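You operate a simulated robot arm through the tools that you are given. There is no shell and no other tool. Be economical: measure what you need, move in short steps, check, and stop when the job is done.

Carry out the task below with a simulated robot arm. There is one attempt and no reset: what you move stays moved.

JOB
Put the jug from the left half of the bench on the lower shelf of the yellow rack. Push the drying oven door shut. Fetch the medium blue gasket and set it on the green-rimmed glass disc. Take the steel hose clamp from the wash table top and put it on the left half of the bench. The order is free. Set down upright: jug.
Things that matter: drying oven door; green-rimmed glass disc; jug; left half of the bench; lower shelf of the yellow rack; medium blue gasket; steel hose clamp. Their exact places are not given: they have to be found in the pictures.

It is judged by the outcome, as a careful person would: the job done as asked, and still so three seconds after it is handed in. It fails if anything else is knocked over, pushed out of place, dropped, spilled or broken.

ROBOT AND FRAMES
A 7-joint arm with a two-finger parallel gripper on a trunk, on a base that drives. Base frame: it is fixed to the floor where the robot stands at the start and does not move with it; the origin is under the middle of the robot, x ahead of it, y to its left, z up. Units: m, rad, N and s.
Its first joint turns from -2.897 to 2.897 rad. Places, roughly: drying oven door [1.1, 0.7, 1.3]; green-rimmed glass disc (13x13x2 cm) [0.2, -2.6, 0.9]; jug [0.5, -0.25, 1]; left half of the bench [0.8, -0.6, 0.8]; lower shelf of the yellow rack [5.1, -1.4, 0.6]; medium blue gasket (8x8x2 cm) [2.3, 0.4, 1.1]; steel hose clamp (7x5x2 cm) [0.6, 1.2, 0.9]. Payload 1.57 kg.
Tool frame: the origin (TCP) lies between the finger pads and is the grasp point; the fingertips stand 0.03 m ahead of it; z points along the fingers, y is the line along which they close. Largest opening 0.11 m; finger width 0.024, thickness 0.012; the body of the gripper, 0.048 by 0.112 m, starts 0.078 m behind the TCP.
Orientation is that of the tool frame in the base frame, as a unit quaternion [w, x, y, z]. With the fingers straight down and closing along the base's y, the tool's x points along the base's -x, its y along +y and its z along -z.

CONTROLS
- The arm moves only by the tool drive_tool. Its argument "moves" is a list of rows, each a list of 7 numbers: the finger opening in m, from 0 to 0.11, then the shift along the tool's x, y, z in units of 400 mm (1.0 is 400 mm), then the turn, a rotation vector about the tool's x, y, z in units of 45 degrees (1.0 is 45 degrees). In form: [[fingers, dx, dy, dz, wx, wy, wz], ...]. A call has 1 to 20 rows; each row is the pose to reach, as a shift and turn from the pose commanded when the call began, along the tool's axes at that moment. A call with a number of a shift or a turn outside -1 to 1 is refused whole. Each row takes 0.2 s and may step no farther than 0.05 m and 0.15 rad from the row before; otherwise, or with a gripper value out of range, the whole call is refused. A pose out of reach is approached as far as the arm can. The call stops where the force on the tool passes 40 N (or 10 N more than at its start, if that is more) or the arm is blocked; 0.2 s more then pass. The fingers move at their own pace (about 0.108 m/s each) and stop on an object; they squeeze with about 42 N. The grip force told is the motor's: it shows also when the fingers shut on nothing. Time passes only in rows, and 0.2 s behind the last, so rows that repeat a pose let the fingers close. The reply holds the time, the measured pose of the TCP, the force on the tool along the base axes, the opening and the grip force, in the units named above and with some noise, with the torque about the TCP (base axes, N m) and any sound that the robot's microphone picked up.
- Cameras (640 x 400 px; columns grow to the right, rows downward): "scene" is now at [0.51, 0.1616, 1.4327]; the picture's right is [-0.41, -0.91, 0.00], its down [-0.36, 0.16, -0.92] and it looks along [0.84, -0.38, -0.39] (base axes); focal length 214 px, centre (320, 200). "wrist" rides on the gripper at [0.07, 0.016, -0.141] in the tool frame; the picture's right is [-0.23, 0.97, 0.00], its down [-0.86, -0.20, -0.48] and it looks along [-0.47, -0.11, 0.88] (tool axes); focal length 222 px, centre (320, 200).
- camera(camera): a new picture of that camera. It takes no simulated time.
- lift_body(by): slides the trunk up (or, below 0, down) by that many m; the arm and the scene camera ride with it, the base frame stays. It gives what a move gives, with no picture.
- drive_base(legs): drives the robot by 1 to 6 legs, each [ahead, left, turn to the left] in m, m and rad, along the robot's own axes; the way and the turn of a leg run together, so that a leg with both is an arc; at most 1.5 m and 3.142 rad a leg. The arm and the cameras ride along, it lands a little off, and it stops where it bumps. It gives what a move gives.
- pan_tilt(pan, tilt): turns the head with the scene camera to pan (to the left, within 1.798 rad either way) and tilt (down, from -0.506 to 1.204), counted from straight ahead of the robot. It gives what a move gives.
- measure_at(camera, pixels): there is no depth. For up to 12 entries [column, row, z] of the newest picture of that camera ("zoom" is the newest enlarged one), the place [x, y] in the base frame at which the ray of that pixel passes the height z, good to about 0.002 m. It takes no simulated time.
- close_up(camera, box): a new picture of the part [left, top, right, bottom] of that camera's present view, enlarged. It takes no simulated time.
- close_job(): hands the job in; it is judged then, once.

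Go step by step. Measure first, check grasps and placings, and put right what went wrong. The budget is 110 turns and 78 pictures, counting those below and the enlarged ones. Unless the task says otherwise, let go and move clear before handing in.

The tools are called after "Request:" by a JSON object that holds its "method" and its "body". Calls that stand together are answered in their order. drive_tool: Moves the arm, as the interface text tells. Its arguments: {"type":"object","properties":{"moves":{"type":"array","items":{"type":"array","items":{"type":"number"}}}},"required":["moves"]} The other tools are called the same way: lift_body (by) slides the trunk up or down; drive_base (legs) drives the base; pan_tilt (pan, tilt) turns the head that bears the scene camera; camera (camera) takes a picture; measure_at (camera, pixels) gives the place at which the rays of pixels pass given heights; close_up (camera, box) takes an enlarged picture of a part of a camera's view; close_job () hands the job in.

At the start:

```text
time: 0.0
tcp_pos: [0.6826, 0.1353, 1.4107]
ee_rot: [-0.007, 0.0, 1.0, 0.006]
ft_force: [1.1, 0.5, 0.4]
moment: [-0.01, 0.01, -0.04]
gripper_width: 0.1101
grasp_force: 0.1
trunk travel left (down, up): [-0.447, 0.163]
robot x, y, heading: [0.0002, 0.0003, -0.001]
head pan, tilt: [-0.426, 0.403]
```

scene: 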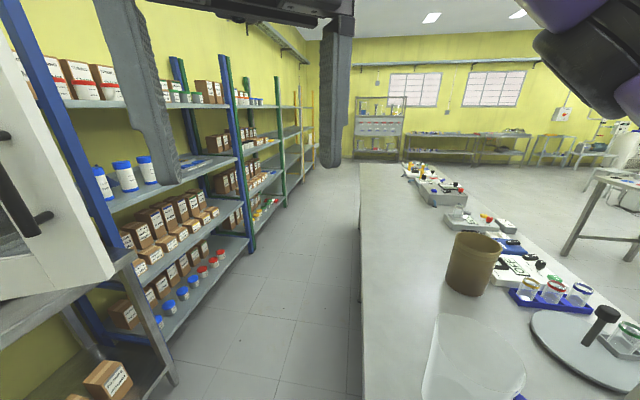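
wrist: 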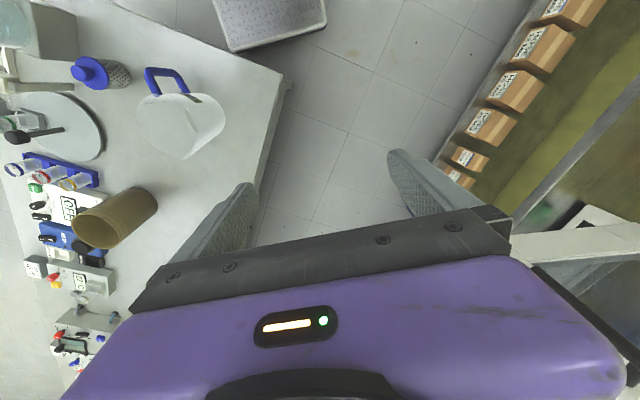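

The first pictures show the jug (white with a blue handle, wrist px 180,115) on the bench to the right and the open oven door at the left of the scene. I'll look around more.

Request:
{"method": "pan_tilt", "body": {"pan": 0.9, "tilt": 0.4}}

Request:
{"method": "camera", "body": {"camera": "scene"}}

Request:
{"method": "pan_tilt", "body": {"pan": -1.2, "tilt": 0.5}}

Request:
{"method": "camera", "body": {"camera": "scene"}}

```text
time: 1.5
tcp_pos: [0.6836, 0.1353, 1.4099]
ee_rot: [-0.009, 0.0, 1.0, 0.007]
ft_force: [0.0, -0.2, 0.9]
moment: [-0.02, 0.03, -0.04]
gripper_width: 0.11
grasp_force: 0.0
trunk travel left (down, up): [-0.447, 0.163]
robot x, y, heading: [0.0019, -0.0062, 0.004]
head pan, tilt: [0.901, 0.4]
```

```text
75 pictures are left
```

scene: 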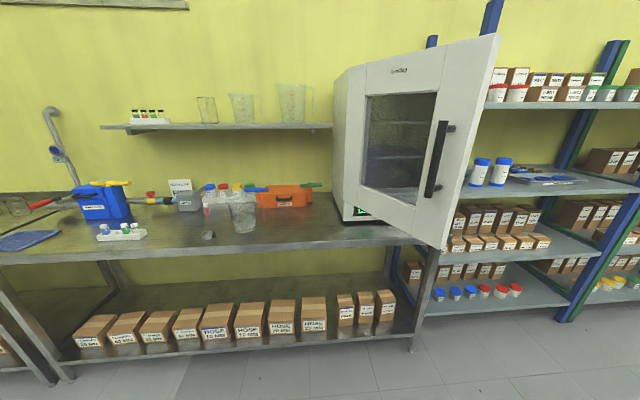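

```text
time: 3.5
tcp_pos: [0.6827, 0.1344, 1.4103]
ee_rot: [-0.009, -0.001, 1.0, 0.006]
ft_force: [0.1, -0.1, 0.7]
moment: [-0.03, 0.0, 0.01]
gripper_width: 0.1098
grasp_force: 0.0
trunk travel left (down, up): [-0.447, 0.163]
robot x, y, heading: [-0.0038, -0.0014, 0.002]
head pan, tilt: [-1.201, 0.499]
```

```text
74 pictures are left
```

scene: 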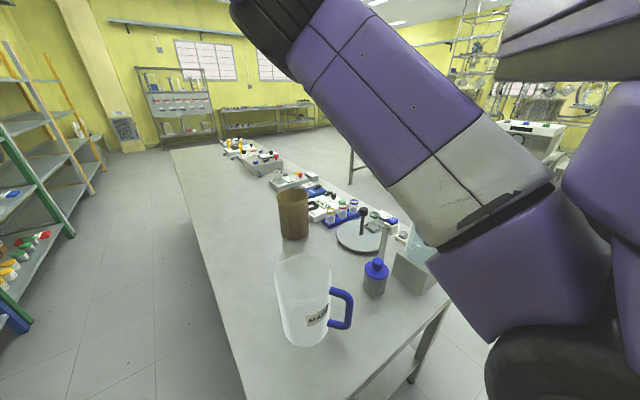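

The wash table with a small item at (208,235) is on the left and the oven door stands ajar. I'll zoom in on these.

Request:
{"method": "pan_tilt", "body": {"pan": 1.0, "tilt": 0.6}}

Request:
{"method": "camera", "body": {"camera": "scene"}}

Request:
{"method": "close_up", "body": {"camera": "scene", "box": [100, 100, 340, 250]}}

```text
time: 5.5
tcp_pos: [0.6824, 0.1353, 1.4112]
ee_rot: [-0.009, -0.001, 1.0, 0.007]
ft_force: [0.4, -0.8, 0.4]
moment: [0.02, 0.0, 0.02]
gripper_width: 0.1102
grasp_force: 0.0
trunk travel left (down, up): [-0.447, 0.163]
robot x, y, heading: [0.0007, -0.0017, 0.003]
head pan, tilt: [1.0, 0.6]
```

```text
73 pictures are left
```

scene: 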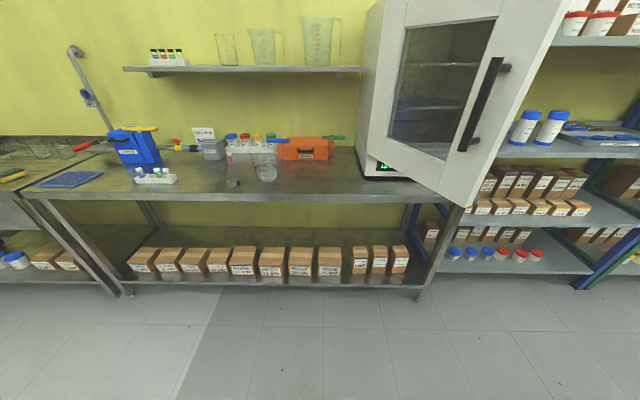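

```text
2.67 times, centred on (220, 175) of scene
```

zoom: 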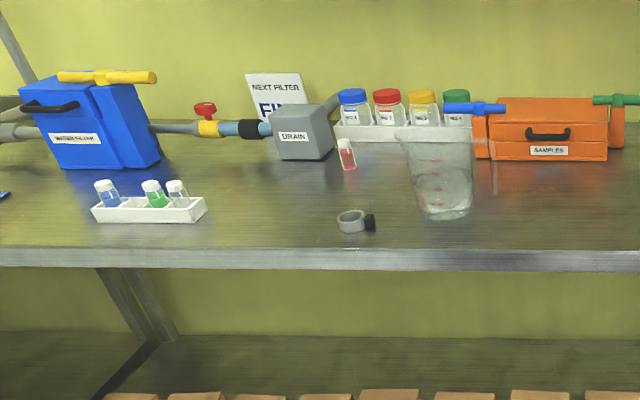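

The clamp is clear at zoom (352,221), a low ring with its screw block at right. I'll measure it, the table edge and the door edges.

Request:
{"method": "measure_at", "body": {"camera": "zoom", "pixels": [[352, 221, 0.9], [352, 221, 0.88], [338, 222, 0.9], [375, 222, 0.9], [352, 232, 0.9], [352, 250, 0.9], [445, 215, 0.9]]}}

Request:
{"method": "measure_at", "body": {"camera": "scene", "pixels": [[462, 204, 1.0], [365, 178, 0.9], [460, 150, 1.1], [500, 60, 1.4], [440, 208, 0.0], [420, 300, 0.0], [125, 295, 0.0]]}}

```text
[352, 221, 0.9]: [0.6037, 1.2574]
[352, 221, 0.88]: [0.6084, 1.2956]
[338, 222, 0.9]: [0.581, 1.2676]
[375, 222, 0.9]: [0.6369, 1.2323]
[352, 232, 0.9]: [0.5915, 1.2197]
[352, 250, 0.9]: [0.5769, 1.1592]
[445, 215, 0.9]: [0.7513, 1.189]
```

```text
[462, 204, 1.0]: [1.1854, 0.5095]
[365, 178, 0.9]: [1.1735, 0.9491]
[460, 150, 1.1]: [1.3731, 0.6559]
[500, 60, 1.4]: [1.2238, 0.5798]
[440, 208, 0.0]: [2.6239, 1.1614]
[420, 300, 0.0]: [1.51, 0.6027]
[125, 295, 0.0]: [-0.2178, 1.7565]
```

The room runs at about −0.59 rad to my base frame. I'll measure the bench corners and the jug in the wrist view.

Request:
{"method": "measure_at", "body": {"camera": "wrist", "pixels": [[282, 72, 0.85], [245, 230, 0.85], [85, 5, 0.85], [180, 130, 0.85], [175, 90, 1.0], [165, 150, 0.85], [240, 50, 0.0], [470, 160, 0.0]]}}

Request:
{"method": "pan_tilt", "body": {"pan": -1.5, "tilt": 0.8}}

Request:
{"method": "camera", "body": {"camera": "scene"}}

```text
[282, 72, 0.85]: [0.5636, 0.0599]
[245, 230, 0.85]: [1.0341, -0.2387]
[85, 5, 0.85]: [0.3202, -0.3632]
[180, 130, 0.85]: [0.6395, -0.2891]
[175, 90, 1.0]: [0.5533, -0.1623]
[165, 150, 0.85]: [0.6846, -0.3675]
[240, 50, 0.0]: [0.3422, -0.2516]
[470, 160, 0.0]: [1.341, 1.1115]
```

```text
time: 7.8
tcp_pos: [0.6828, 0.135, 1.4098]
ee_rot: [-0.009, 0.0, 1.0, 0.008]
ft_force: [-0.5, 0.0, -1.0]
moment: [0.02, 0.01, 0.0]
gripper_width: 0.1103
grasp_force: 0.1
trunk travel left (down, up): [-0.447, 0.163]
robot x, y, heading: [0.0002, -0.0025, 0.002]
head pan, tilt: [-1.499, 0.799]
```

```text
71 pictures are left
```

scene: 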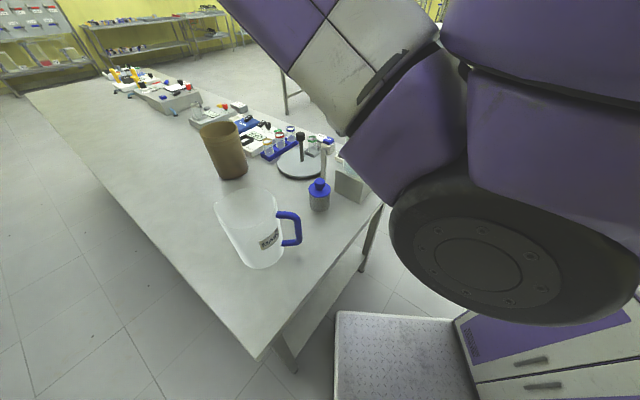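

The bench corner is at about (0.56, 0.06) and the jug is on the near part of it. I'll turn in place towards the wash table and start with the clamp.

Request:
{"method": "drive_base", "body": {"legs": [[0, 0, 1.0]]}}

Request:
{"method": "pan_tilt", "body": {"pan": 0.0, "tilt": 0.7}}

Request:
{"method": "camera", "body": {"camera": "scene"}}

Request:
{"method": "camera", "body": {"camera": "wrist"}}

```text
time: 10.8
tcp_pos: [0.2481, 0.6514, 1.41]
ee_rot: [-0.011, -0.485, 0.874, 0.002]
ft_force: [-0.6, 0.3, 0.1]
moment: [0.01, -0.02, 0.01]
gripper_width: 0.1101
grasp_force: 0.1
trunk travel left (down, up): [-0.447, 0.163]
robot x, y, heading: [-0.003, 0.0006, 1.014]
head pan, tilt: [-1.499, 0.799]
```

```text
time: 12.4
tcp_pos: [0.2482, 0.6513, 1.4108]
ee_rot: [-0.012, -0.485, 0.874, 0.002]
ft_force: [-0.1, 0.4, -0.5]
moment: [0.02, -0.04, 0.01]
gripper_width: 0.1098
grasp_force: 0.1
trunk travel left (down, up): [-0.447, 0.163]
robot x, y, heading: [-0.0021, 0.0021, 1.012]
head pan, tilt: [0.0, 0.7]
```

```text
70 pictures are left
```

scene: 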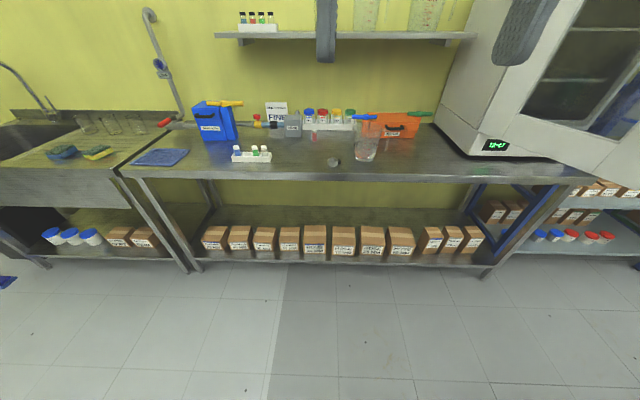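

```text
69 pictures are left
```

wrist: 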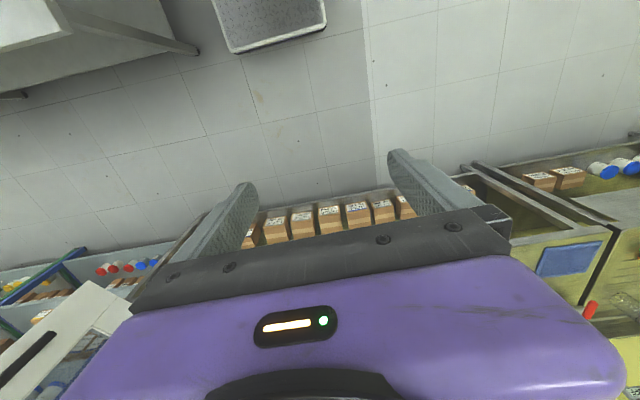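

Now I'm facing the wash table with the clamp at (333,161). I'll triangulate its height and check the door.

Request:
{"method": "close_up", "body": {"camera": "scene", "box": [260, 110, 420, 210]}}

Request:
{"method": "measure_at", "body": {"camera": "scene", "pixels": [[333, 162, 0.9], [333, 162, 0.88], [120, 172, 0.9], [594, 180, 0.9], [195, 270, 0.0], [485, 276, 0.0], [468, 157, 0.9], [437, 124, 0.9]]}}

```text
4.00 times, centred on (340, 160) of scene
```

zoom: 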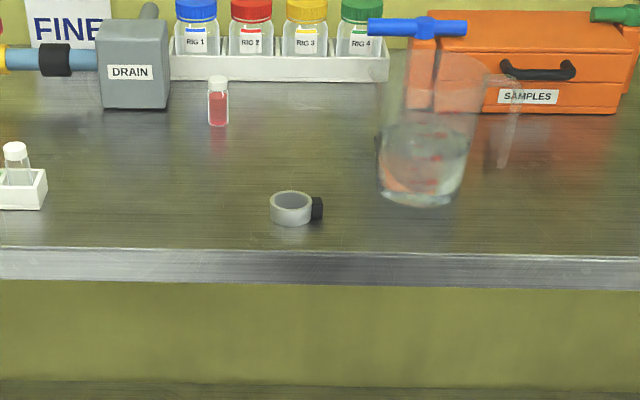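

```text
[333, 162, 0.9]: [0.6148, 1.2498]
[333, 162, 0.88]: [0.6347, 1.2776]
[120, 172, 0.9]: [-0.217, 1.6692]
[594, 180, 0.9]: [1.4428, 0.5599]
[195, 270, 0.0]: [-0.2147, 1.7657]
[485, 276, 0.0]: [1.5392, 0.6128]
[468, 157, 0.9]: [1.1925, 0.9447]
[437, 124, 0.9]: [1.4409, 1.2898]
```

The clamp is at about (0.62, 1.26). I'll drive up to the table in one leg, stopping clear of it, and check with the wrist camera.

Request:
{"method": "drive_base", "body": {"legs": [[0.6, 0.15, -0.02]]}}

Request:
{"method": "camera", "body": {"camera": "wrist"}}

Request:
{"method": "camera", "body": {"camera": "scene"}}

```text
time: 15.9
tcp_pos: [0.4569, 1.2404, 1.4098]
ee_rot: [-0.012, -0.479, 0.878, 0.002]
ft_force: [-0.6, -0.3, -0.4]
moment: [0.01, 0.02, 0.01]
gripper_width: 0.1101
grasp_force: 0.1
trunk travel left (down, up): [-0.447, 0.163]
robot x, y, heading: [0.1954, 0.5935, 0.993]
head pan, tilt: [0.0, 0.7]
```

```text
67 pictures are left
```

wrist: 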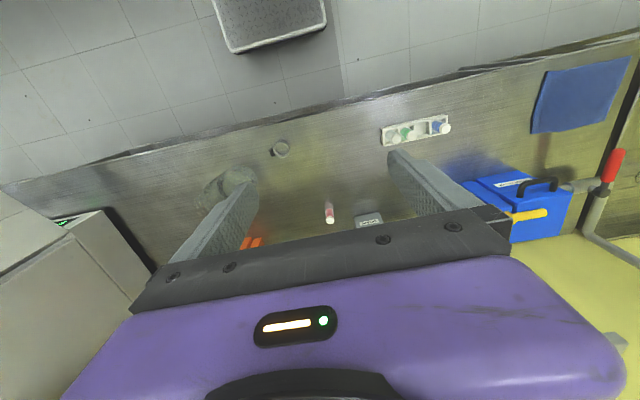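

```text
66 pictures are left
```

scene: 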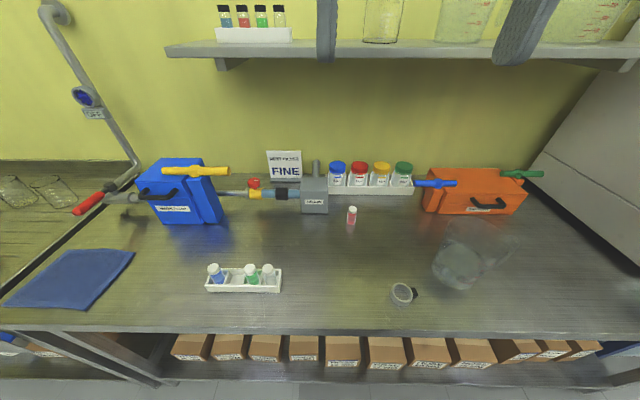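

Request:
{"method": "close_up", "body": {"camera": "wrist", "box": [200, 100, 360, 200]}}

Request:
{"method": "measure_at", "body": {"camera": "wrist", "pixels": [[281, 149, 0.91], [281, 149, 0.89], [281, 149, 0.87]]}}

Request:
{"method": "measure_at", "body": {"camera": "scene", "pixels": [[402, 294, 0.91], [402, 294, 0.89], [402, 294, 0.87]]}}

```text
4.00 times, centred on (280, 150) of wrist
```

zoom: 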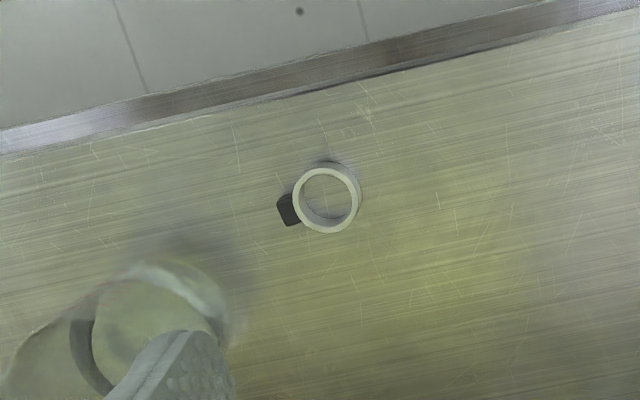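

```text
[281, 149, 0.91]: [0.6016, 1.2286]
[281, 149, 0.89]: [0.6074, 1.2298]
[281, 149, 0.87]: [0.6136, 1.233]
```

```text
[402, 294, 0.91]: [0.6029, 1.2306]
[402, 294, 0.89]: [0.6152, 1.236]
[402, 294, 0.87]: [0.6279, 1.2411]
```

The two cameras agree the clamp is at (0.603, 1.230, ~0.91). I'll come down above it, turning the grip by 45° so the fingers miss the screw block.

Request:
{"method": "drive_tool", "body": {"moves": [[0.08, -0.02, -0.034, 0.09, 0, 0, 0.1], [0.08, -0.04, -0.067, 0.18, 0, 0, 0.2], [0.08, -0.06, -0.1, 0.27, 0, 0, 0.3], [0.08, -0.08, -0.134, 0.36, 0, 0, 0.4], [0.08, -0.1, -0.168, 0.45, 0, 0, 0.5], [0.08, -0.12, -0.2, 0.54, 0, 0, 0.6], [0.08, -0.14, -0.235, 0.63, 0, 0, 0.7], [0.08, -0.16, -0.268, 0.72, 0, 0, 0.8], [0.08, -0.18, -0.3, 0.81, 0, 0, 0.9], [0.08, -0.1975, -0.335, 0.9, 0, 0, 1.0], [0.08, -0.1975, -0.335, 0.9, 0, 0, 1.0]]}}

Request:
{"method": "camera", "body": {"camera": "wrist"}}

```text
time: 18.3
tcp_pos: [0.6042, 1.231, 1.0468]
ee_rot: [-0.012, -0.105, 0.994, -0.002]
ft_force: [0.4, 0.1, 0.7]
moment: [0.0, -0.02, -0.01]
gripper_width: 0.0801
grasp_force: 0.1
trunk travel left (down, up): [-0.447, 0.163]
robot x, y, heading: [0.1967, 0.5921, 0.999]
head pan, tilt: [0.0, 0.7]
```

```text
64 pictures are left
```

wrist: 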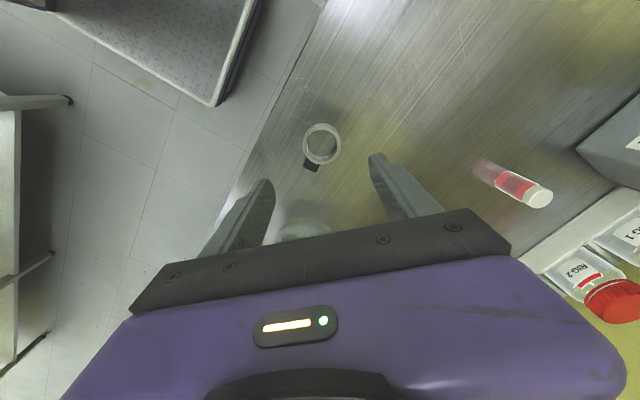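

The screw block now lies across the closing line, so this orientation works. I'll fix the ring centre.

Request:
{"method": "measure_at", "body": {"camera": "wrist", "pixels": [[322, 143, 0.92], [322, 143, 0.9], [310, 166, 0.91], [303, 150, 0.9], [341, 138, 0.9]]}}

```text
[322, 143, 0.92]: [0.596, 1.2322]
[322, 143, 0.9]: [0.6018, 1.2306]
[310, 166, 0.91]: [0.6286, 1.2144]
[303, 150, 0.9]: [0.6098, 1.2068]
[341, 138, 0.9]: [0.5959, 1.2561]
```

Request:
{"method": "drive_tool", "body": {"moves": [[0.08, 0.006, 0.003, 0.1, 0, 0, 0], [0.08, 0.006, 0.003, 0.19, 0, 0, 0], [0.08, 0.006, 0.003, 0.25, 0, 0, 0], [0.08, 0.006, 0.003, 0.277, 0, 0, 0], [0.08, 0.006, 0.003, 0.277, 0, 0, 0]]}}

Request:
{"method": "camera", "body": {"camera": "wrist"}}

```text
time: 19.5
tcp_pos: [0.5996, 1.2315, 0.935]
ee_rot: [-0.012, -0.106, 0.994, -0.002]
ft_force: [0.1, -0.5, 0.0]
moment: [0.01, -0.01, 0.0]
gripper_width: 0.0799
grasp_force: 0.1
trunk travel left (down, up): [-0.447, 0.163]
robot x, y, heading: [0.1992, 0.592, 0.991]
head pan, tilt: [0.0, 0.7]
```

```text
63 pictures are left
```

wrist: 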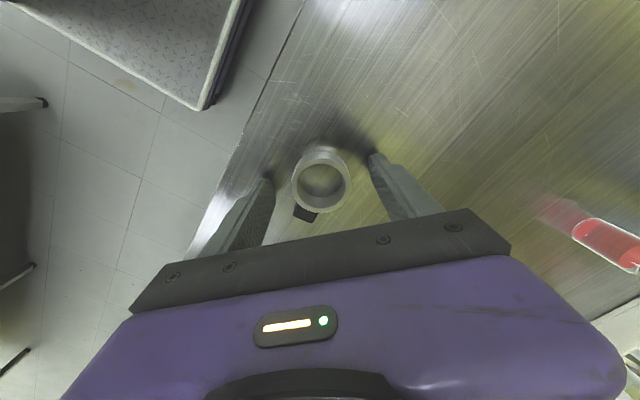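

The ring sits between the fingertips. I'll lower a few millimetres, close and lift.

Request:
{"method": "drive_tool", "body": {"moves": [[0.08, 0, 0, 0.012, 0, 0, 0], [0.03, 0, 0, 0.012, 0, 0, 0], [0.03, 0, 0, 0.012, 0, 0, 0], [0.03, 0, 0, 0.012, 0, 0, 0], [0.03, 0, 0, -0.08, 0, 0, 0], [0.03, 0, 0, -0.19, 0, 0, 0], [0.03, 0, 0, -0.3, 0, 0, 0], [0.03, 0, 0, -0.4, 0, 0, 0]]}}

Request:
{"method": "camera", "body": {"camera": "wrist"}}

```text
time: 21.3
tcp_pos: [0.6031, 1.2329, 1.0947]
ee_rot: [-0.012, -0.107, 0.994, -0.003]
ft_force: [1.1, -0.2, -0.8]
moment: [-0.03, 0.01, 0.0]
gripper_width: 0.0482
grasp_force: 42.1
trunk travel left (down, up): [-0.447, 0.163]
robot x, y, heading: [0.1989, 0.589, 0.994]
head pan, tilt: [0.0, 0.7]
```

```text
62 pictures are left
```

wrist: 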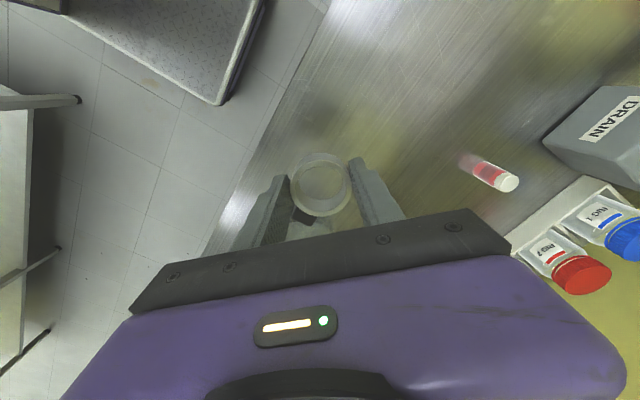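

The clamp is held (width 0.048). I'll lift, drive back to the starting place and turn to the bench.

Request:
{"method": "drive_tool", "body": {"moves": [[0.03, 0.05, 0, -0.12, 0, 0, 0], [0.03, 0.1, 0, -0.24, 0, 0, 0], [0.03, 0.15, 0, -0.35, 0, 0, 0], [0.03, 0.2, 0, -0.46, 0, 0, 0]]}}

Request:
{"method": "drive_base", "body": {"legs": [[-0.6, -0.2, 0], [0, 0, -1.5]]}}

Request:
{"method": "pan_tilt", "body": {"pan": -0.2, "tilt": 0.75}}

Request:
{"method": "camera", "body": {"camera": "scene"}}

Request:
{"method": "camera", "body": {"camera": "wrist"}}

```text
refused: row 1 steps farther than a row can; nothing moved
```

```text
time: 28.5
tcp_pos: [0.702, -0.3768, 1.0952]
ee_rot: [-0.009, 0.605, 0.796, 0.007]
ft_force: [0.6, 0.2, -0.5]
moment: [-0.02, -0.03, 0.0]
gripper_width: 0.0472
grasp_force: 42.6
trunk travel left (down, up): [-0.447, 0.163]
robot x, y, heading: [0.043, -0.008, -0.514]
head pan, tilt: [0.0, 0.7]
```

```text
time: 29.2
tcp_pos: [0.7023, -0.3766, 1.0941]
ee_rot: [-0.01, 0.606, 0.795, 0.006]
ft_force: [0.0, 0.0, -0.9]
moment: [0.0, -0.01, -0.02]
gripper_width: 0.0468
grasp_force: 41.9
trunk travel left (down, up): [-0.447, 0.163]
robot x, y, heading: [0.0435, -0.0088, -0.512]
head pan, tilt: [-0.201, 0.75]
```

```text
61 pictures are left
```

scene: 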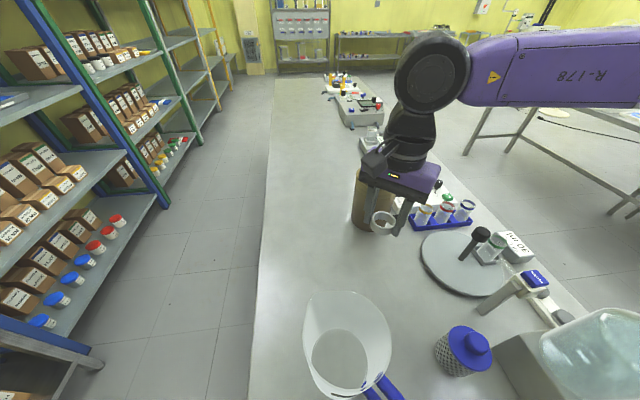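

```text
60 pictures are left
```

wrist: 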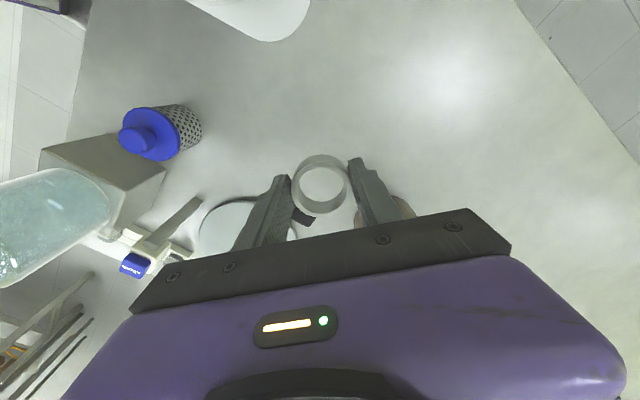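

I must not bundle moves like that: the lift was refused, but nothing was touched. I'll get the bench height by comparing its left edge in both views.

Request:
{"method": "measure_at", "body": {"camera": "wrist", "pixels": [[515, 0, 0.85], [640, 165, 0.85], [515, 0, 0.75], [640, 165, 0.75], [430, 110, 0.85], [365, 215, 0.85], [265, 40, 0.85]]}}

Request:
{"method": "measure_at", "body": {"camera": "scene", "pixels": [[249, 395, 0.85], [265, 200, 0.85], [249, 395, 0.75], [265, 200, 0.75], [345, 355, 0.85], [375, 225, 0.85], [355, 215, 0.85]]}}

```text
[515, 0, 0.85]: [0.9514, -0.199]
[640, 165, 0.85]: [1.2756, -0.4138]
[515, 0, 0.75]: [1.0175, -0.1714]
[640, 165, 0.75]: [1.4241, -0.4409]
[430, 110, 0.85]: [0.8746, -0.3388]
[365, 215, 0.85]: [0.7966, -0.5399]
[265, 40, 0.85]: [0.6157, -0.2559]
```

```text
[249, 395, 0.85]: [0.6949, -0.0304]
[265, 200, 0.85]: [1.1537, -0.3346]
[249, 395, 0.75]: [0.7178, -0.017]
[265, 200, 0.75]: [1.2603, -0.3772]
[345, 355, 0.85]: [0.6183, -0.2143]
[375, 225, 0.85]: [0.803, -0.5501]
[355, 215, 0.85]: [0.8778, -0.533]
```

Bench height is 0.85 exactly. I'll set the clamp on the free spot near (0.85, −0.32), first moving sideways and then down.

Request:
{"method": "drive_tool", "body": {"moves": [[0.03, 0.01, 0.1, 0, 0, 0, 0], [0.03, 0.02, 0.2, 0, 0, 0, 0], [0.03, 0.03, 0.3, 0.05, 0, 0, 0], [0.03, 0.04, 0.395, 0.12, 0, 0, 0], [0.03, 0.04, 0.395, 0.22, 0, 0, 0], [0.03, 0.04, 0.395, 0.32, 0, 0, 0], [0.03, 0.04, 0.395, 0.42, 0, 0, 0], [0.03, 0.04, 0.395, 0.49, 0, 0, 0], [0.03, 0.04, 0.395, 0.49, 0, 0, 0]]}}

Request:
{"method": "camera", "body": {"camera": "scene"}}

```text
time: 31.2
tcp_pos: [0.8478, -0.3173, 0.8964]
ee_rot: [-0.009, 0.606, 0.796, 0.006]
ft_force: [0.8, -0.3, 0.5]
moment: [0.02, -0.04, 0.0]
gripper_width: 0.0471
grasp_force: 42.1
trunk travel left (down, up): [-0.447, 0.163]
robot x, y, heading: [0.037, -0.0108, -0.515]
head pan, tilt: [-0.201, 0.75]
```

```text
59 pictures are left
```

scene: 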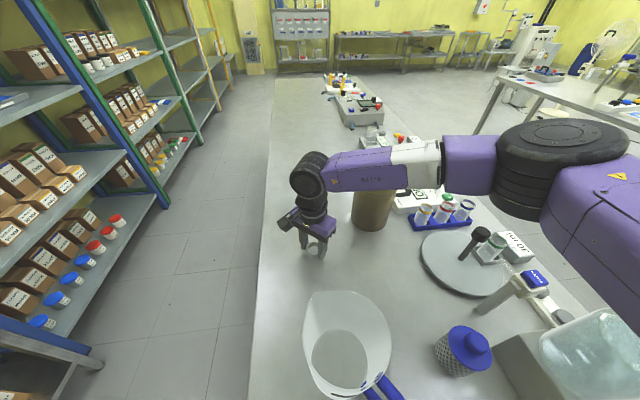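

Request:
{"method": "drive_tool", "body": {"moves": [[0.03, 0, 0, 0.02, 0, 0, 0], [0.03, 0, 0, 0.037, 0, 0, 0], [0.03, 0, 0, 0.037, 0, 0, 0], [0.08, 0, 0, 0.037, 0, 0, 0], [0.08, 0, 0, 0.037, 0, 0, 0], [0.08, 0, 0, -0.05, 0, 0, 0], [0.08, 0, 0, -0.16, 0, 0, 0], [0.08, 0, 0, -0.27, 0, 0, 0], [0.08, 0, 0, -0.38, 0, 0, 0], [0.08, 0, 0, -0.49, 0, 0, 0], [0.08, 0, 0, -0.6, 0, 0, 0]]}}

Request:
{"method": "camera", "body": {"camera": "wrist"}}

Request:
{"method": "camera", "body": {"camera": "scene"}}

```text
time: 33.6
tcp_pos: [0.8499, -0.3191, 1.1398]
ee_rot: [-0.01, 0.606, 0.795, 0.006]
ft_force: [0.0, 0.4, -0.4]
moment: [0.0, 0.04, -0.04]
gripper_width: 0.0805
grasp_force: 0.0
trunk travel left (down, up): [-0.447, 0.163]
robot x, y, heading: [0.0425, -0.0086, -0.516]
head pan, tilt: [-0.201, 0.75]
```

```text
58 pictures are left
```

wrist: 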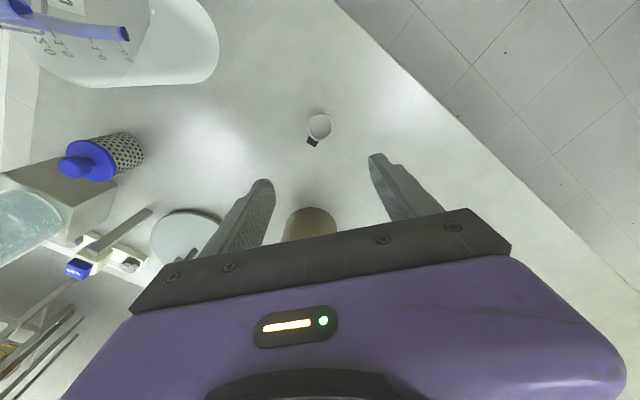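

```text
57 pictures are left
```

scene: 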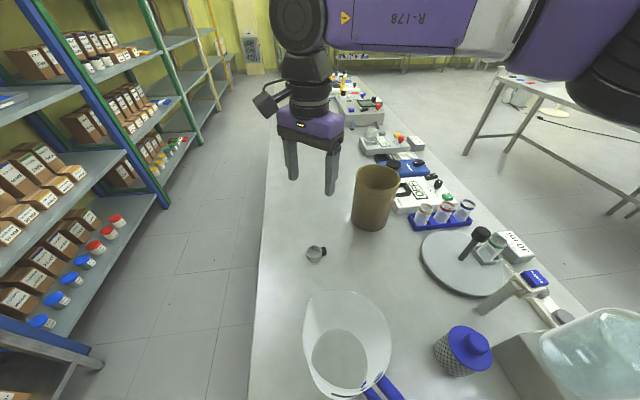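

The clamp stands on the bench at (316,252). Now the jug: zoom in on it.

Request:
{"method": "pan_tilt", "body": {"pan": -0.35, "tilt": 1.05}}

Request:
{"method": "camera", "body": {"camera": "scene"}}

Request:
{"method": "measure_at", "body": {"camera": "wrist", "pixels": [[60, 83, 0.85], [175, 83, 0.85], [217, 45, 0.85], [217, 45, 1.0], [128, 33, 1.0], [128, 33, 0.95]]}}

```text
time: 34.4
tcp_pos: [0.85, -0.3192, 1.1402]
ee_rot: [-0.01, 0.606, 0.796, 0.007]
ft_force: [-0.1, 0.3, 1.0]
moment: [0.01, -0.01, 0.03]
gripper_width: 0.08
grasp_force: 0.1
trunk travel left (down, up): [-0.447, 0.163]
robot x, y, heading: [0.0389, -0.0096, -0.517]
head pan, tilt: [-0.351, 1.051]
```

```text
56 pictures are left
```

scene: 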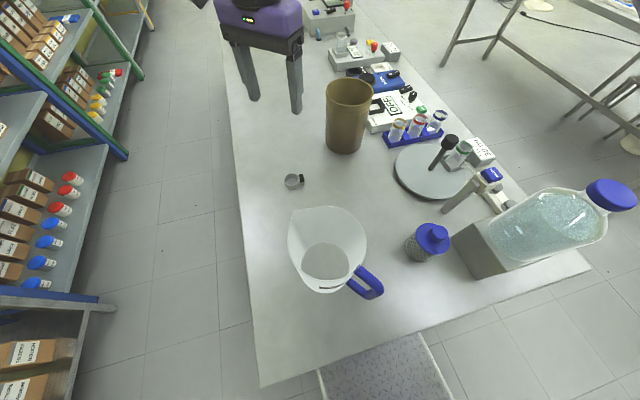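

```text
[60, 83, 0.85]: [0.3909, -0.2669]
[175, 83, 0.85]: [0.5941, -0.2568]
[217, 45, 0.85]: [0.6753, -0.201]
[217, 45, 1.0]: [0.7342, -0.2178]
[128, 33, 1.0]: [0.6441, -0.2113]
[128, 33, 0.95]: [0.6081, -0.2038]
```

Request:
{"method": "close_up", "body": {"camera": "scene", "box": [260, 190, 420, 310]}}

Request:
{"method": "measure_at", "body": {"camera": "scene", "pixels": [[302, 262, 0.85], [350, 262, 0.85], [327, 281, 0.85], [327, 243, 0.85], [288, 240, 1.03], [367, 242, 1.03], [327, 207, 1.03], [325, 294, 1.03], [358, 272, 1.0], [382, 288, 1.0]]}}

```text
3.33 times, centred on (340, 250) of scene
```

zoom: 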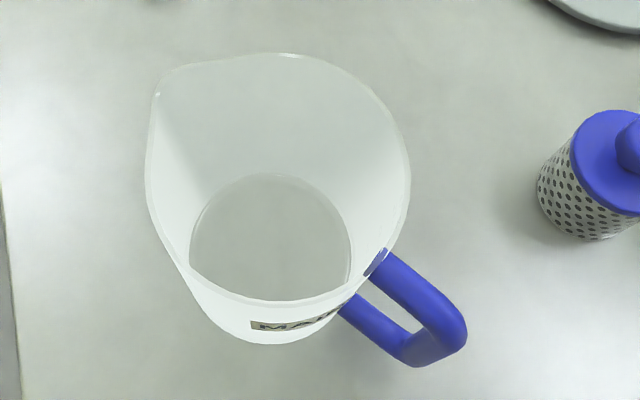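

```text
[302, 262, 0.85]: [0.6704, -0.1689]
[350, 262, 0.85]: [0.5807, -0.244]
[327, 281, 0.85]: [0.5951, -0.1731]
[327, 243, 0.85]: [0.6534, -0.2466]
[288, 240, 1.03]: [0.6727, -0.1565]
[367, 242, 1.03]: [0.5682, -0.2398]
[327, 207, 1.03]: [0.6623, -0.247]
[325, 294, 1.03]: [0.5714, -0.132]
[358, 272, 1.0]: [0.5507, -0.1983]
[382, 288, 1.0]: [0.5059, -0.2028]
```

The jug is too wide for the gripper (rim about 0.13 m), but its blue handle points along −x with the bar near (0.51, −0.20). I'll grasp the handle bar with a flat, pitched tool, so I need to back off; I'll check behind me first.

Request:
{"method": "pan_tilt", "body": {"pan": -1.79, "tilt": 0.7}}

Request:
{"method": "camera", "body": {"camera": "scene"}}

Request:
{"method": "measure_at", "body": {"camera": "zoom", "pixels": [[465, 325, 1.0], [440, 310, 1.0], [410, 360, 0.92], [385, 262, 1.0]]}}

```text
time: 36.0
tcp_pos: [0.8513, -0.3196, 1.1389]
ee_rot: [-0.01, 0.606, 0.795, 0.007]
ft_force: [-0.7, -0.2, -0.2]
moment: [0.02, 0.02, 0.03]
gripper_width: 0.08
grasp_force: 0.1
trunk travel left (down, up): [-0.447, 0.163]
robot x, y, heading: [0.0404, -0.0108, -0.516]
head pan, tilt: [-1.791, 0.7]
```

```text
54 pictures are left
```

scene: 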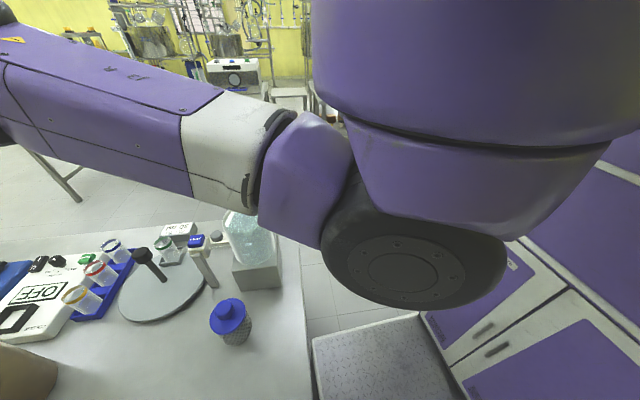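

```text
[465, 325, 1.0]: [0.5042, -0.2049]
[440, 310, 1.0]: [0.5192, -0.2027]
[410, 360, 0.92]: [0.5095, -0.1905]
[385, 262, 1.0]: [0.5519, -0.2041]
```

The floor around is clear as far as I can see, and the handle bar is at about (0.51, −0.20). I'll lift the tool well clear first, on its own.

Request:
{"method": "drive_tool", "body": {"moves": [[0.08, 0, 0, -0.12, 0, 0, 0], [0.08, 0, 0, -0.24, 0, 0, 0], [0.08, 0, 0, -0.36, 0, 0, 0], [0.08, 0, 0, -0.48, 0, 0, 0], [0.08, 0, 0, -0.6, 0, 0, 0]]}}

```text
time: 37.2
tcp_pos: [0.8523, -0.3252, 1.3801]
ee_rot: [-0.011, 0.606, 0.795, 0.007]
ft_force: [0.3, -0.5, -0.3]
moment: [0.03, 0.02, -0.01]
gripper_width: 0.0802
grasp_force: 0.1
trunk travel left (down, up): [-0.447, 0.163]
robot x, y, heading: [0.045, -0.0114, -0.52]
head pan, tilt: [-1.791, 0.7]
```

Request:
{"method": "drive_base", "body": {"legs": [[-0.32, -0.11, 0], [0, 0, 0.22]]}}

Request:
{"method": "pan_tilt", "body": {"pan": 0.0, "tilt": 0.7}}

Request:
{"method": "camera", "body": {"camera": "scene"}}

Request:
{"method": "camera", "body": {"camera": "wrist"}}

```text
time: 40.2
tcp_pos: [0.5697, -0.0733, 1.3798]
ee_rot: [-0.011, 0.511, 0.859, 0.005]
ft_force: [-0.4, 0.7, 0.6]
moment: [-0.04, -0.02, -0.03]
gripper_width: 0.08
grasp_force: 0.0
trunk travel left (down, up): [-0.447, 0.163]
robot x, y, heading: [-0.2888, 0.0493, -0.291]
head pan, tilt: [-1.791, 0.7]
```

```text
time: 42.0
tcp_pos: [0.5694, -0.0741, 1.378]
ee_rot: [-0.009, 0.511, 0.86, 0.004]
ft_force: [-0.3, -0.3, 0.0]
moment: [0.04, 0.0, 0.0]
gripper_width: 0.08
grasp_force: 0.1
trunk travel left (down, up): [-0.447, 0.163]
robot x, y, heading: [-0.2908, 0.0487, -0.284]
head pan, tilt: [0.0, 0.7]
```

```text
53 pictures are left
```

scene: 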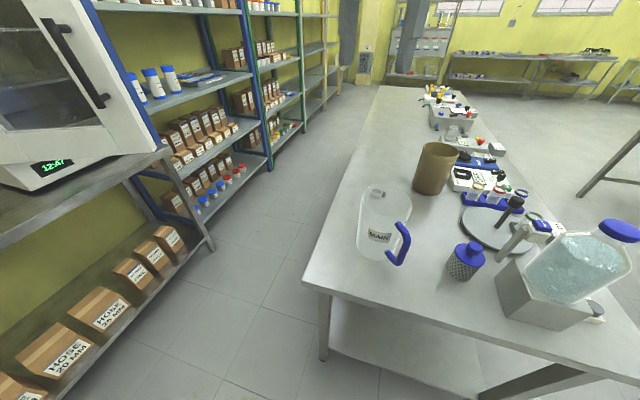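

```text
52 pictures are left
```

wrist: 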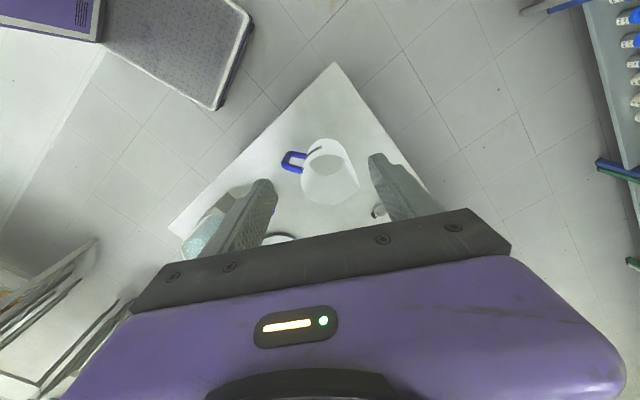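

Request:
{"method": "close_up", "body": {"camera": "wrist", "box": [260, 110, 380, 220]}}

Request:
{"method": "close_up", "body": {"camera": "scene", "box": [330, 170, 430, 280]}}

```text
3.64 times, centred on (320, 165) of wrist
```

zoom: 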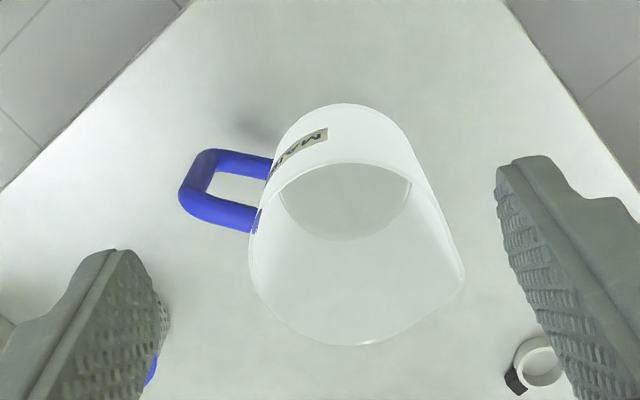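

```text
3.64 times, centred on (380, 225) of scene
```

zoom: 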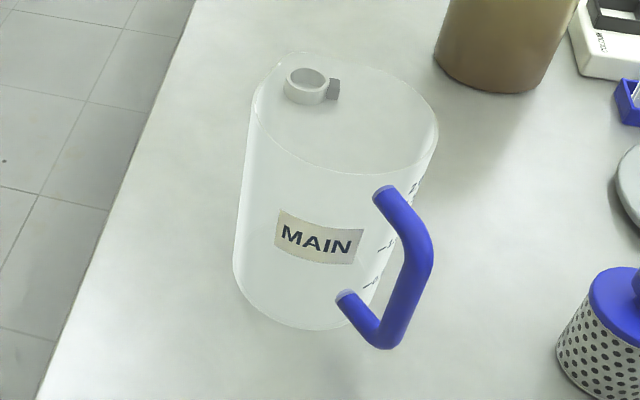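

Request:
{"method": "measure_at", "body": {"camera": "zoom", "pixels": [[418, 255, 1.01], [418, 255, 0.99], [418, 255, 0.97], [388, 335, 0.92], [388, 335, 0.9], [388, 335, 0.88], [290, 325, 0.85]]}}

Request:
{"method": "measure_at", "body": {"camera": "wrist", "pixels": [[285, 166, 1.01], [285, 166, 0.99], [285, 166, 0.97], [291, 153, 0.92], [291, 153, 0.9], [291, 153, 0.88]]}}

```text
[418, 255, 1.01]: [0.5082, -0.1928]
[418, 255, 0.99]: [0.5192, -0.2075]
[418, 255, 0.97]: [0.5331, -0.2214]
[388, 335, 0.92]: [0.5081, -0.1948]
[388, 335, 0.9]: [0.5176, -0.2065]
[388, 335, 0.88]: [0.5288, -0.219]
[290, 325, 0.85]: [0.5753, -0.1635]
```

```text
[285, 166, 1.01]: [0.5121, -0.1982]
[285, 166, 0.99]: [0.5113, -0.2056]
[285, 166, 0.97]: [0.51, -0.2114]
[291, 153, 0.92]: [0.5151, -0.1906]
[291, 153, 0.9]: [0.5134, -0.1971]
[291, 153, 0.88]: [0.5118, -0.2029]
```

The handle bar is vertical at (0.512, −0.198), z 0.915–1.00. I'll come behind it, straighten the wrist turn, then pitch the tool.

Request:
{"method": "drive_tool", "body": {"moves": [[0.08, 0.005, -0.058, 0.056, 0, 0, -0.125], [0.08, 0.009, -0.116, 0.112, 0, 0, -0.25], [0.08, 0.014, -0.174, 0.169, 0, 0, -0.375], [0.08, 0.018, -0.232, 0.225, 0, 0, -0.5], [0.08, 0.023, -0.29, 0.281, 0, 0, -0.625], [0.08, 0.027, -0.348, 0.338, 0, 0, -0.75], [0.08, 0.032, -0.406, 0.394, 0, 0, -0.875], [0.08, 0.0365, -0.464, 0.45, 0, 0, -1.0], [0.08, 0.0365, -0.464, 0.45, 0, 0, -1.0]]}}

```text
time: 44.0
tcp_pos: [0.3979, -0.1463, 1.199]
ee_rot: [-0.007, 0.142, 0.99, 0.008]
ft_force: [0.0, -0.1, -0.3]
moment: [0.0, -0.01, 0.01]
gripper_width: 0.0799
grasp_force: 0.0
trunk travel left (down, up): [-0.447, 0.163]
robot x, y, heading: [-0.2871, 0.0513, -0.286]
head pan, tilt: [0.0, 0.7]
```

Request:
{"method": "drive_tool", "body": {"moves": [[0.08, 0, 0, 0, 0, -0.15, 0], [0.08, 0, 0, 0, 0, -0.3, 0], [0.08, 0, 0, 0, 0, -0.45, 0], [0.08, 0, 0, 0, 0, -0.6, 0], [0.08, 0, 0, 0, 0, -0.75, 0], [0.08, 0, 0, 0, 0, -0.9, 0], [0.08, 0, 0, 0, 0, -1.0, 0], [0.08, 0, 0, 0, 0, -1.0, 0]]}}

Request:
{"method": "camera", "body": {"camera": "wrist"}}

```text
time: 45.8
tcp_pos: [0.4182, -0.1518, 1.2088]
ee_rot: [0.371, 0.137, 0.917, -0.047]
ft_force: [-1.0, -0.8, -0.2]
moment: [-0.02, 0.02, -0.05]
gripper_width: 0.0799
grasp_force: 0.1
out of reach, approached as far as the arm can: row 6, 7, 8
trunk travel left (down, up): [-0.447, 0.163]
robot x, y, heading: [-0.2903, 0.0496, -0.287]
head pan, tilt: [0.0, 0.7]
```

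```text
49 pictures are left
```

wrist: 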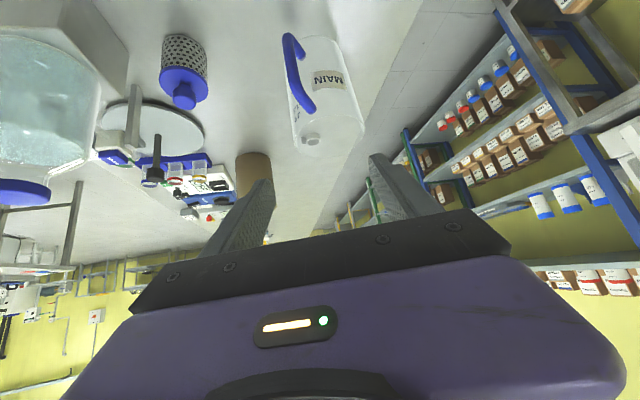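

Full pitch is out of reach with the shoulder this low relative to the tool; the tool now points 46° below horizontal. Lowering the trunk will bring the tool to handle height in front of the bar.

Request:
{"method": "lift_body", "body": {"by": -0.16}}

Request:
{"method": "camera", "body": {"camera": "wrist"}}

Request:
{"method": "camera", "body": {"camera": "scene"}}

```text
time: 47.6
tcp_pos: [0.4188, -0.1522, 1.0494]
ee_rot: [0.371, 0.137, 0.917, -0.048]
ft_force: [0.6, 0.2, -0.3]
moment: [0.0, -0.04, -0.01]
gripper_width: 0.0803
grasp_force: 0.1
trunk travel left (down, up): [-0.287, 0.323]
robot x, y, heading: [-0.2915, 0.0466, -0.292]
head pan, tilt: [0.0, 0.7]
```

```text
48 pictures are left
```

wrist: 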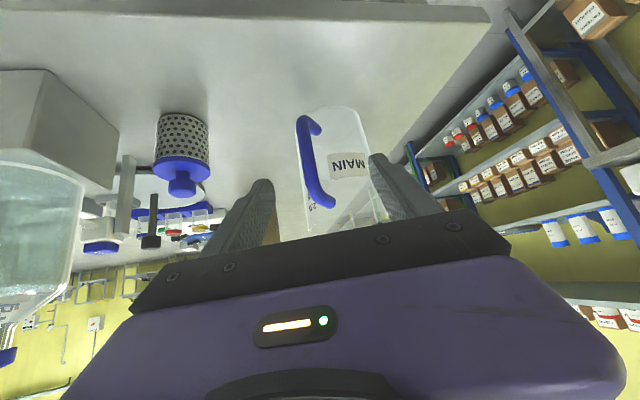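

```text
47 pictures are left
```

scene: 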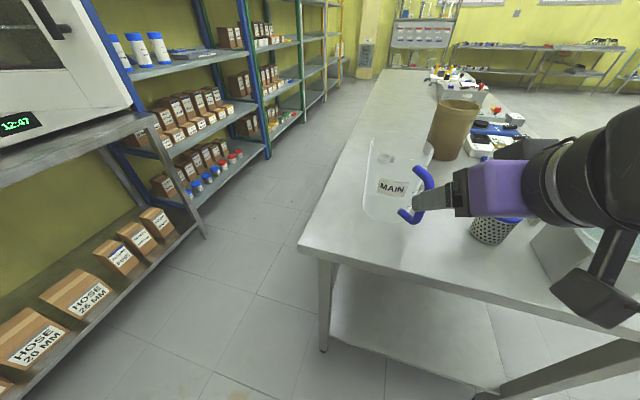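

The approach is nearly straight along the tool axis. First a partial step to check the response.

Request:
{"method": "drive_tool", "body": {"moves": [[0.08, -0.012, -0.024, 0.05, 0, 0, 0], [0.08, -0.025, -0.048, 0.12, 0, 0, 0], [0.08, -0.025, -0.048, 0.12, 0, 0, 0]]}}

Request:
{"method": "camera", "body": {"camera": "wrist"}}

```text
time: 48.4
tcp_pos: [0.4521, -0.1833, 1.021]
ee_rot: [0.371, 0.136, 0.918, -0.048]
ft_force: [-0.2, -0.7, 0.2]
moment: [0.0, -0.03, -0.02]
gripper_width: 0.0801
grasp_force: 0.0
trunk travel left (down, up): [-0.287, 0.323]
robot x, y, heading: [-0.2917, 0.0497, -0.287]
head pan, tilt: [0.0, 0.7]
```

```text
46 pictures are left
```

wrist: 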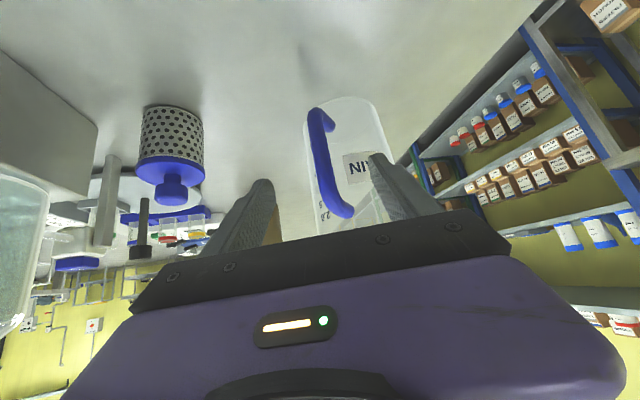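

Request:
{"method": "drive_tool", "body": {"moves": [[0.08, 0, 0.005, 0.07, 0, 0, 0], [0.08, 0, 0.005, 0.14, 0, 0, 0], [0.08, 0, 0.005, 0.215, 0, 0, 0], [0.08, 0, 0.005, 0.215, 0, 0, 0]]}}

Request:
{"method": "camera", "body": {"camera": "wrist"}}

Request:
{"method": "close_up", "body": {"camera": "scene", "box": [320, 110, 500, 250]}}

```text
time: 49.4
tcp_pos: [0.5111, -0.1949, 0.9595]
ee_rot: [0.371, 0.136, 0.917, -0.047]
ft_force: [0.2, 0.4, 0.8]
moment: [0.01, -0.03, 0.0]
gripper_width: 0.0799
grasp_force: 0.0
trunk travel left (down, up): [-0.287, 0.323]
robot x, y, heading: [-0.291, 0.0488, -0.294]
head pan, tilt: [0.0, 0.7]
```

```text
45 pictures are left
```

wrist: 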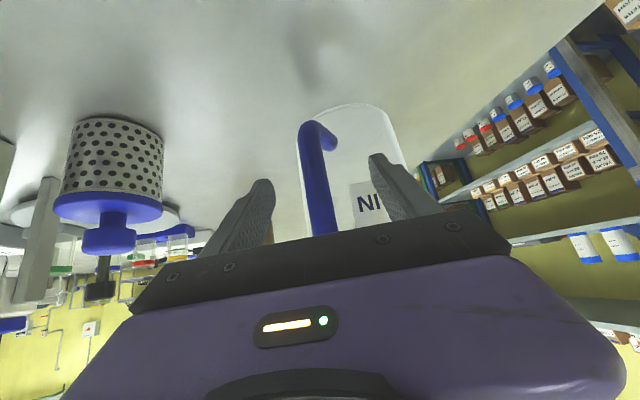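

```text
2.86 times, centred on (410, 180) of scene
```

zoom: 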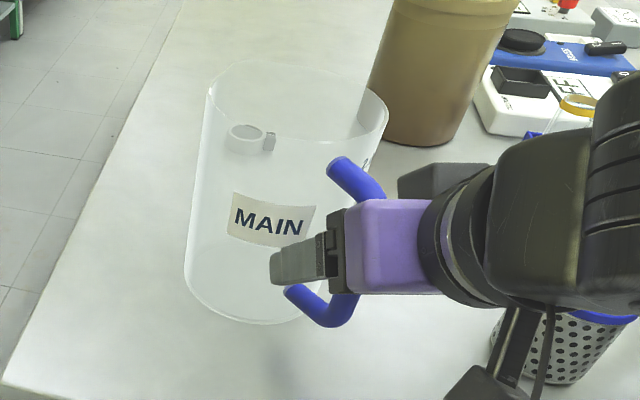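

The bar lies between the fingers at mid-height. I'll close and lift 3 cm to test.

Request:
{"method": "drive_tool", "body": {"moves": [[0.04, 0, 0, 0, 0, 0, 0], [0.01, 0, 0, 0, 0, 0, 0], [0.01, 0, 0, 0, 0, 0, 0], [0.01, 0, 0, 0, 0, 0, 0], [0.01, 0, 0, 0, 0, 0, 0], [0.01, -0.026, 0, -0.027, 0, 0, 0], [0.01, -0.052, 0.001, -0.054, 0, 0, 0], [0.01, -0.052, 0.001, -0.054, 0, 0, 0]]}}

Request:
{"method": "close_up", "body": {"camera": "scene", "box": [320, 90, 520, 250]}}

```text
time: 51.2
tcp_pos: [0.5105, -0.1949, 0.9901]
ee_rot: [0.37, 0.135, 0.918, -0.046]
ft_force: [-0.1, 1.0, -2.2]
moment: [-0.03, 0.19, -0.01]
gripper_width: 0.0175
grasp_force: 32.4
trunk travel left (down, up): [-0.287, 0.323]
robot x, y, heading: [-0.2933, 0.0475, -0.283]
head pan, tilt: [0.0, 0.7]
```

```text
2.50 times, centred on (420, 170) of scene
```

zoom: 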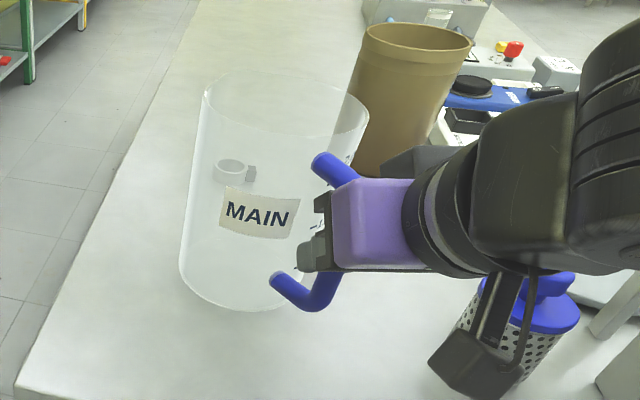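

The jug is held firmly (weight about 2 N). I'll raise it and measure the aisle and the oven door before choosing a route.

Request:
{"method": "lift_body", "body": {"by": 0.12}}

Request:
{"method": "pan_tilt", "body": {"pan": 0.35, "tilt": 0.55}}

Request:
{"method": "camera", "body": {"camera": "scene"}}

```text
time: 52.7
tcp_pos: [0.5097, -0.196, 1.11]
ee_rot: [0.371, 0.136, 0.917, -0.046]
ft_force: [-0.3, -0.1, -2.4]
moment: [0.02, 0.22, -0.02]
gripper_width: 0.0177
grasp_force: 32.0
trunk travel left (down, up): [-0.407, 0.203]
robot x, y, heading: [-0.2905, 0.0471, -0.289]
head pan, tilt: [0.0, 0.7]
```

```text
time: 53.5
tcp_pos: [0.5125, -0.1947, 1.1103]
ee_rot: [0.372, 0.135, 0.917, -0.047]
ft_force: [0.7, -0.3, -2.7]
moment: [-0.01, 0.2, -0.01]
gripper_width: 0.0177
grasp_force: 32.9
trunk travel left (down, up): [-0.407, 0.203]
robot x, y, heading: [-0.2915, 0.0508, -0.29]
head pan, tilt: [0.351, 0.55]
```

```text
42 pictures are left
```

scene: 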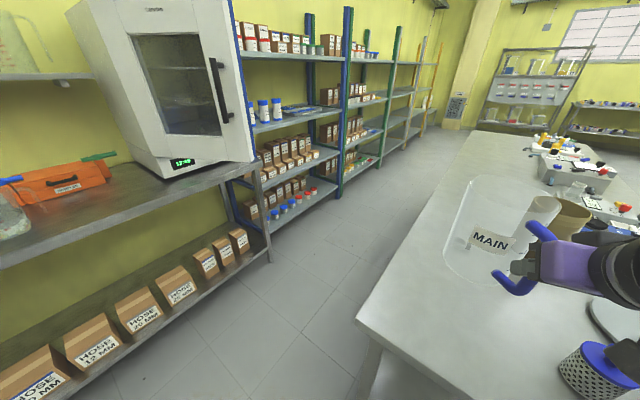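

Request:
{"method": "measure_at", "body": {"camera": "scene", "pixels": [[253, 161, 1.0], [253, 161, 0.95], [163, 178, 0.9], [272, 262, 0.0], [263, 195, 0.9], [312, 205, 0.3], [383, 165, 0.3], [342, 195, 0.0], [165, 165, 0.95], [232, 90, 1.2]]}}

```text
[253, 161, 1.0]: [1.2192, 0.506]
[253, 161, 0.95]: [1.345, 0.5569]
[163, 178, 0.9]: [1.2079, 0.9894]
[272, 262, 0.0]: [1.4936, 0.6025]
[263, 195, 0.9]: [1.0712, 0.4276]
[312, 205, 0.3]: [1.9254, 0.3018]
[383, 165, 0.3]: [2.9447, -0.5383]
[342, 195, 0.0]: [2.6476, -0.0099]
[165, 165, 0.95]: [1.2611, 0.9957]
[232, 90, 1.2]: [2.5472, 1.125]
```

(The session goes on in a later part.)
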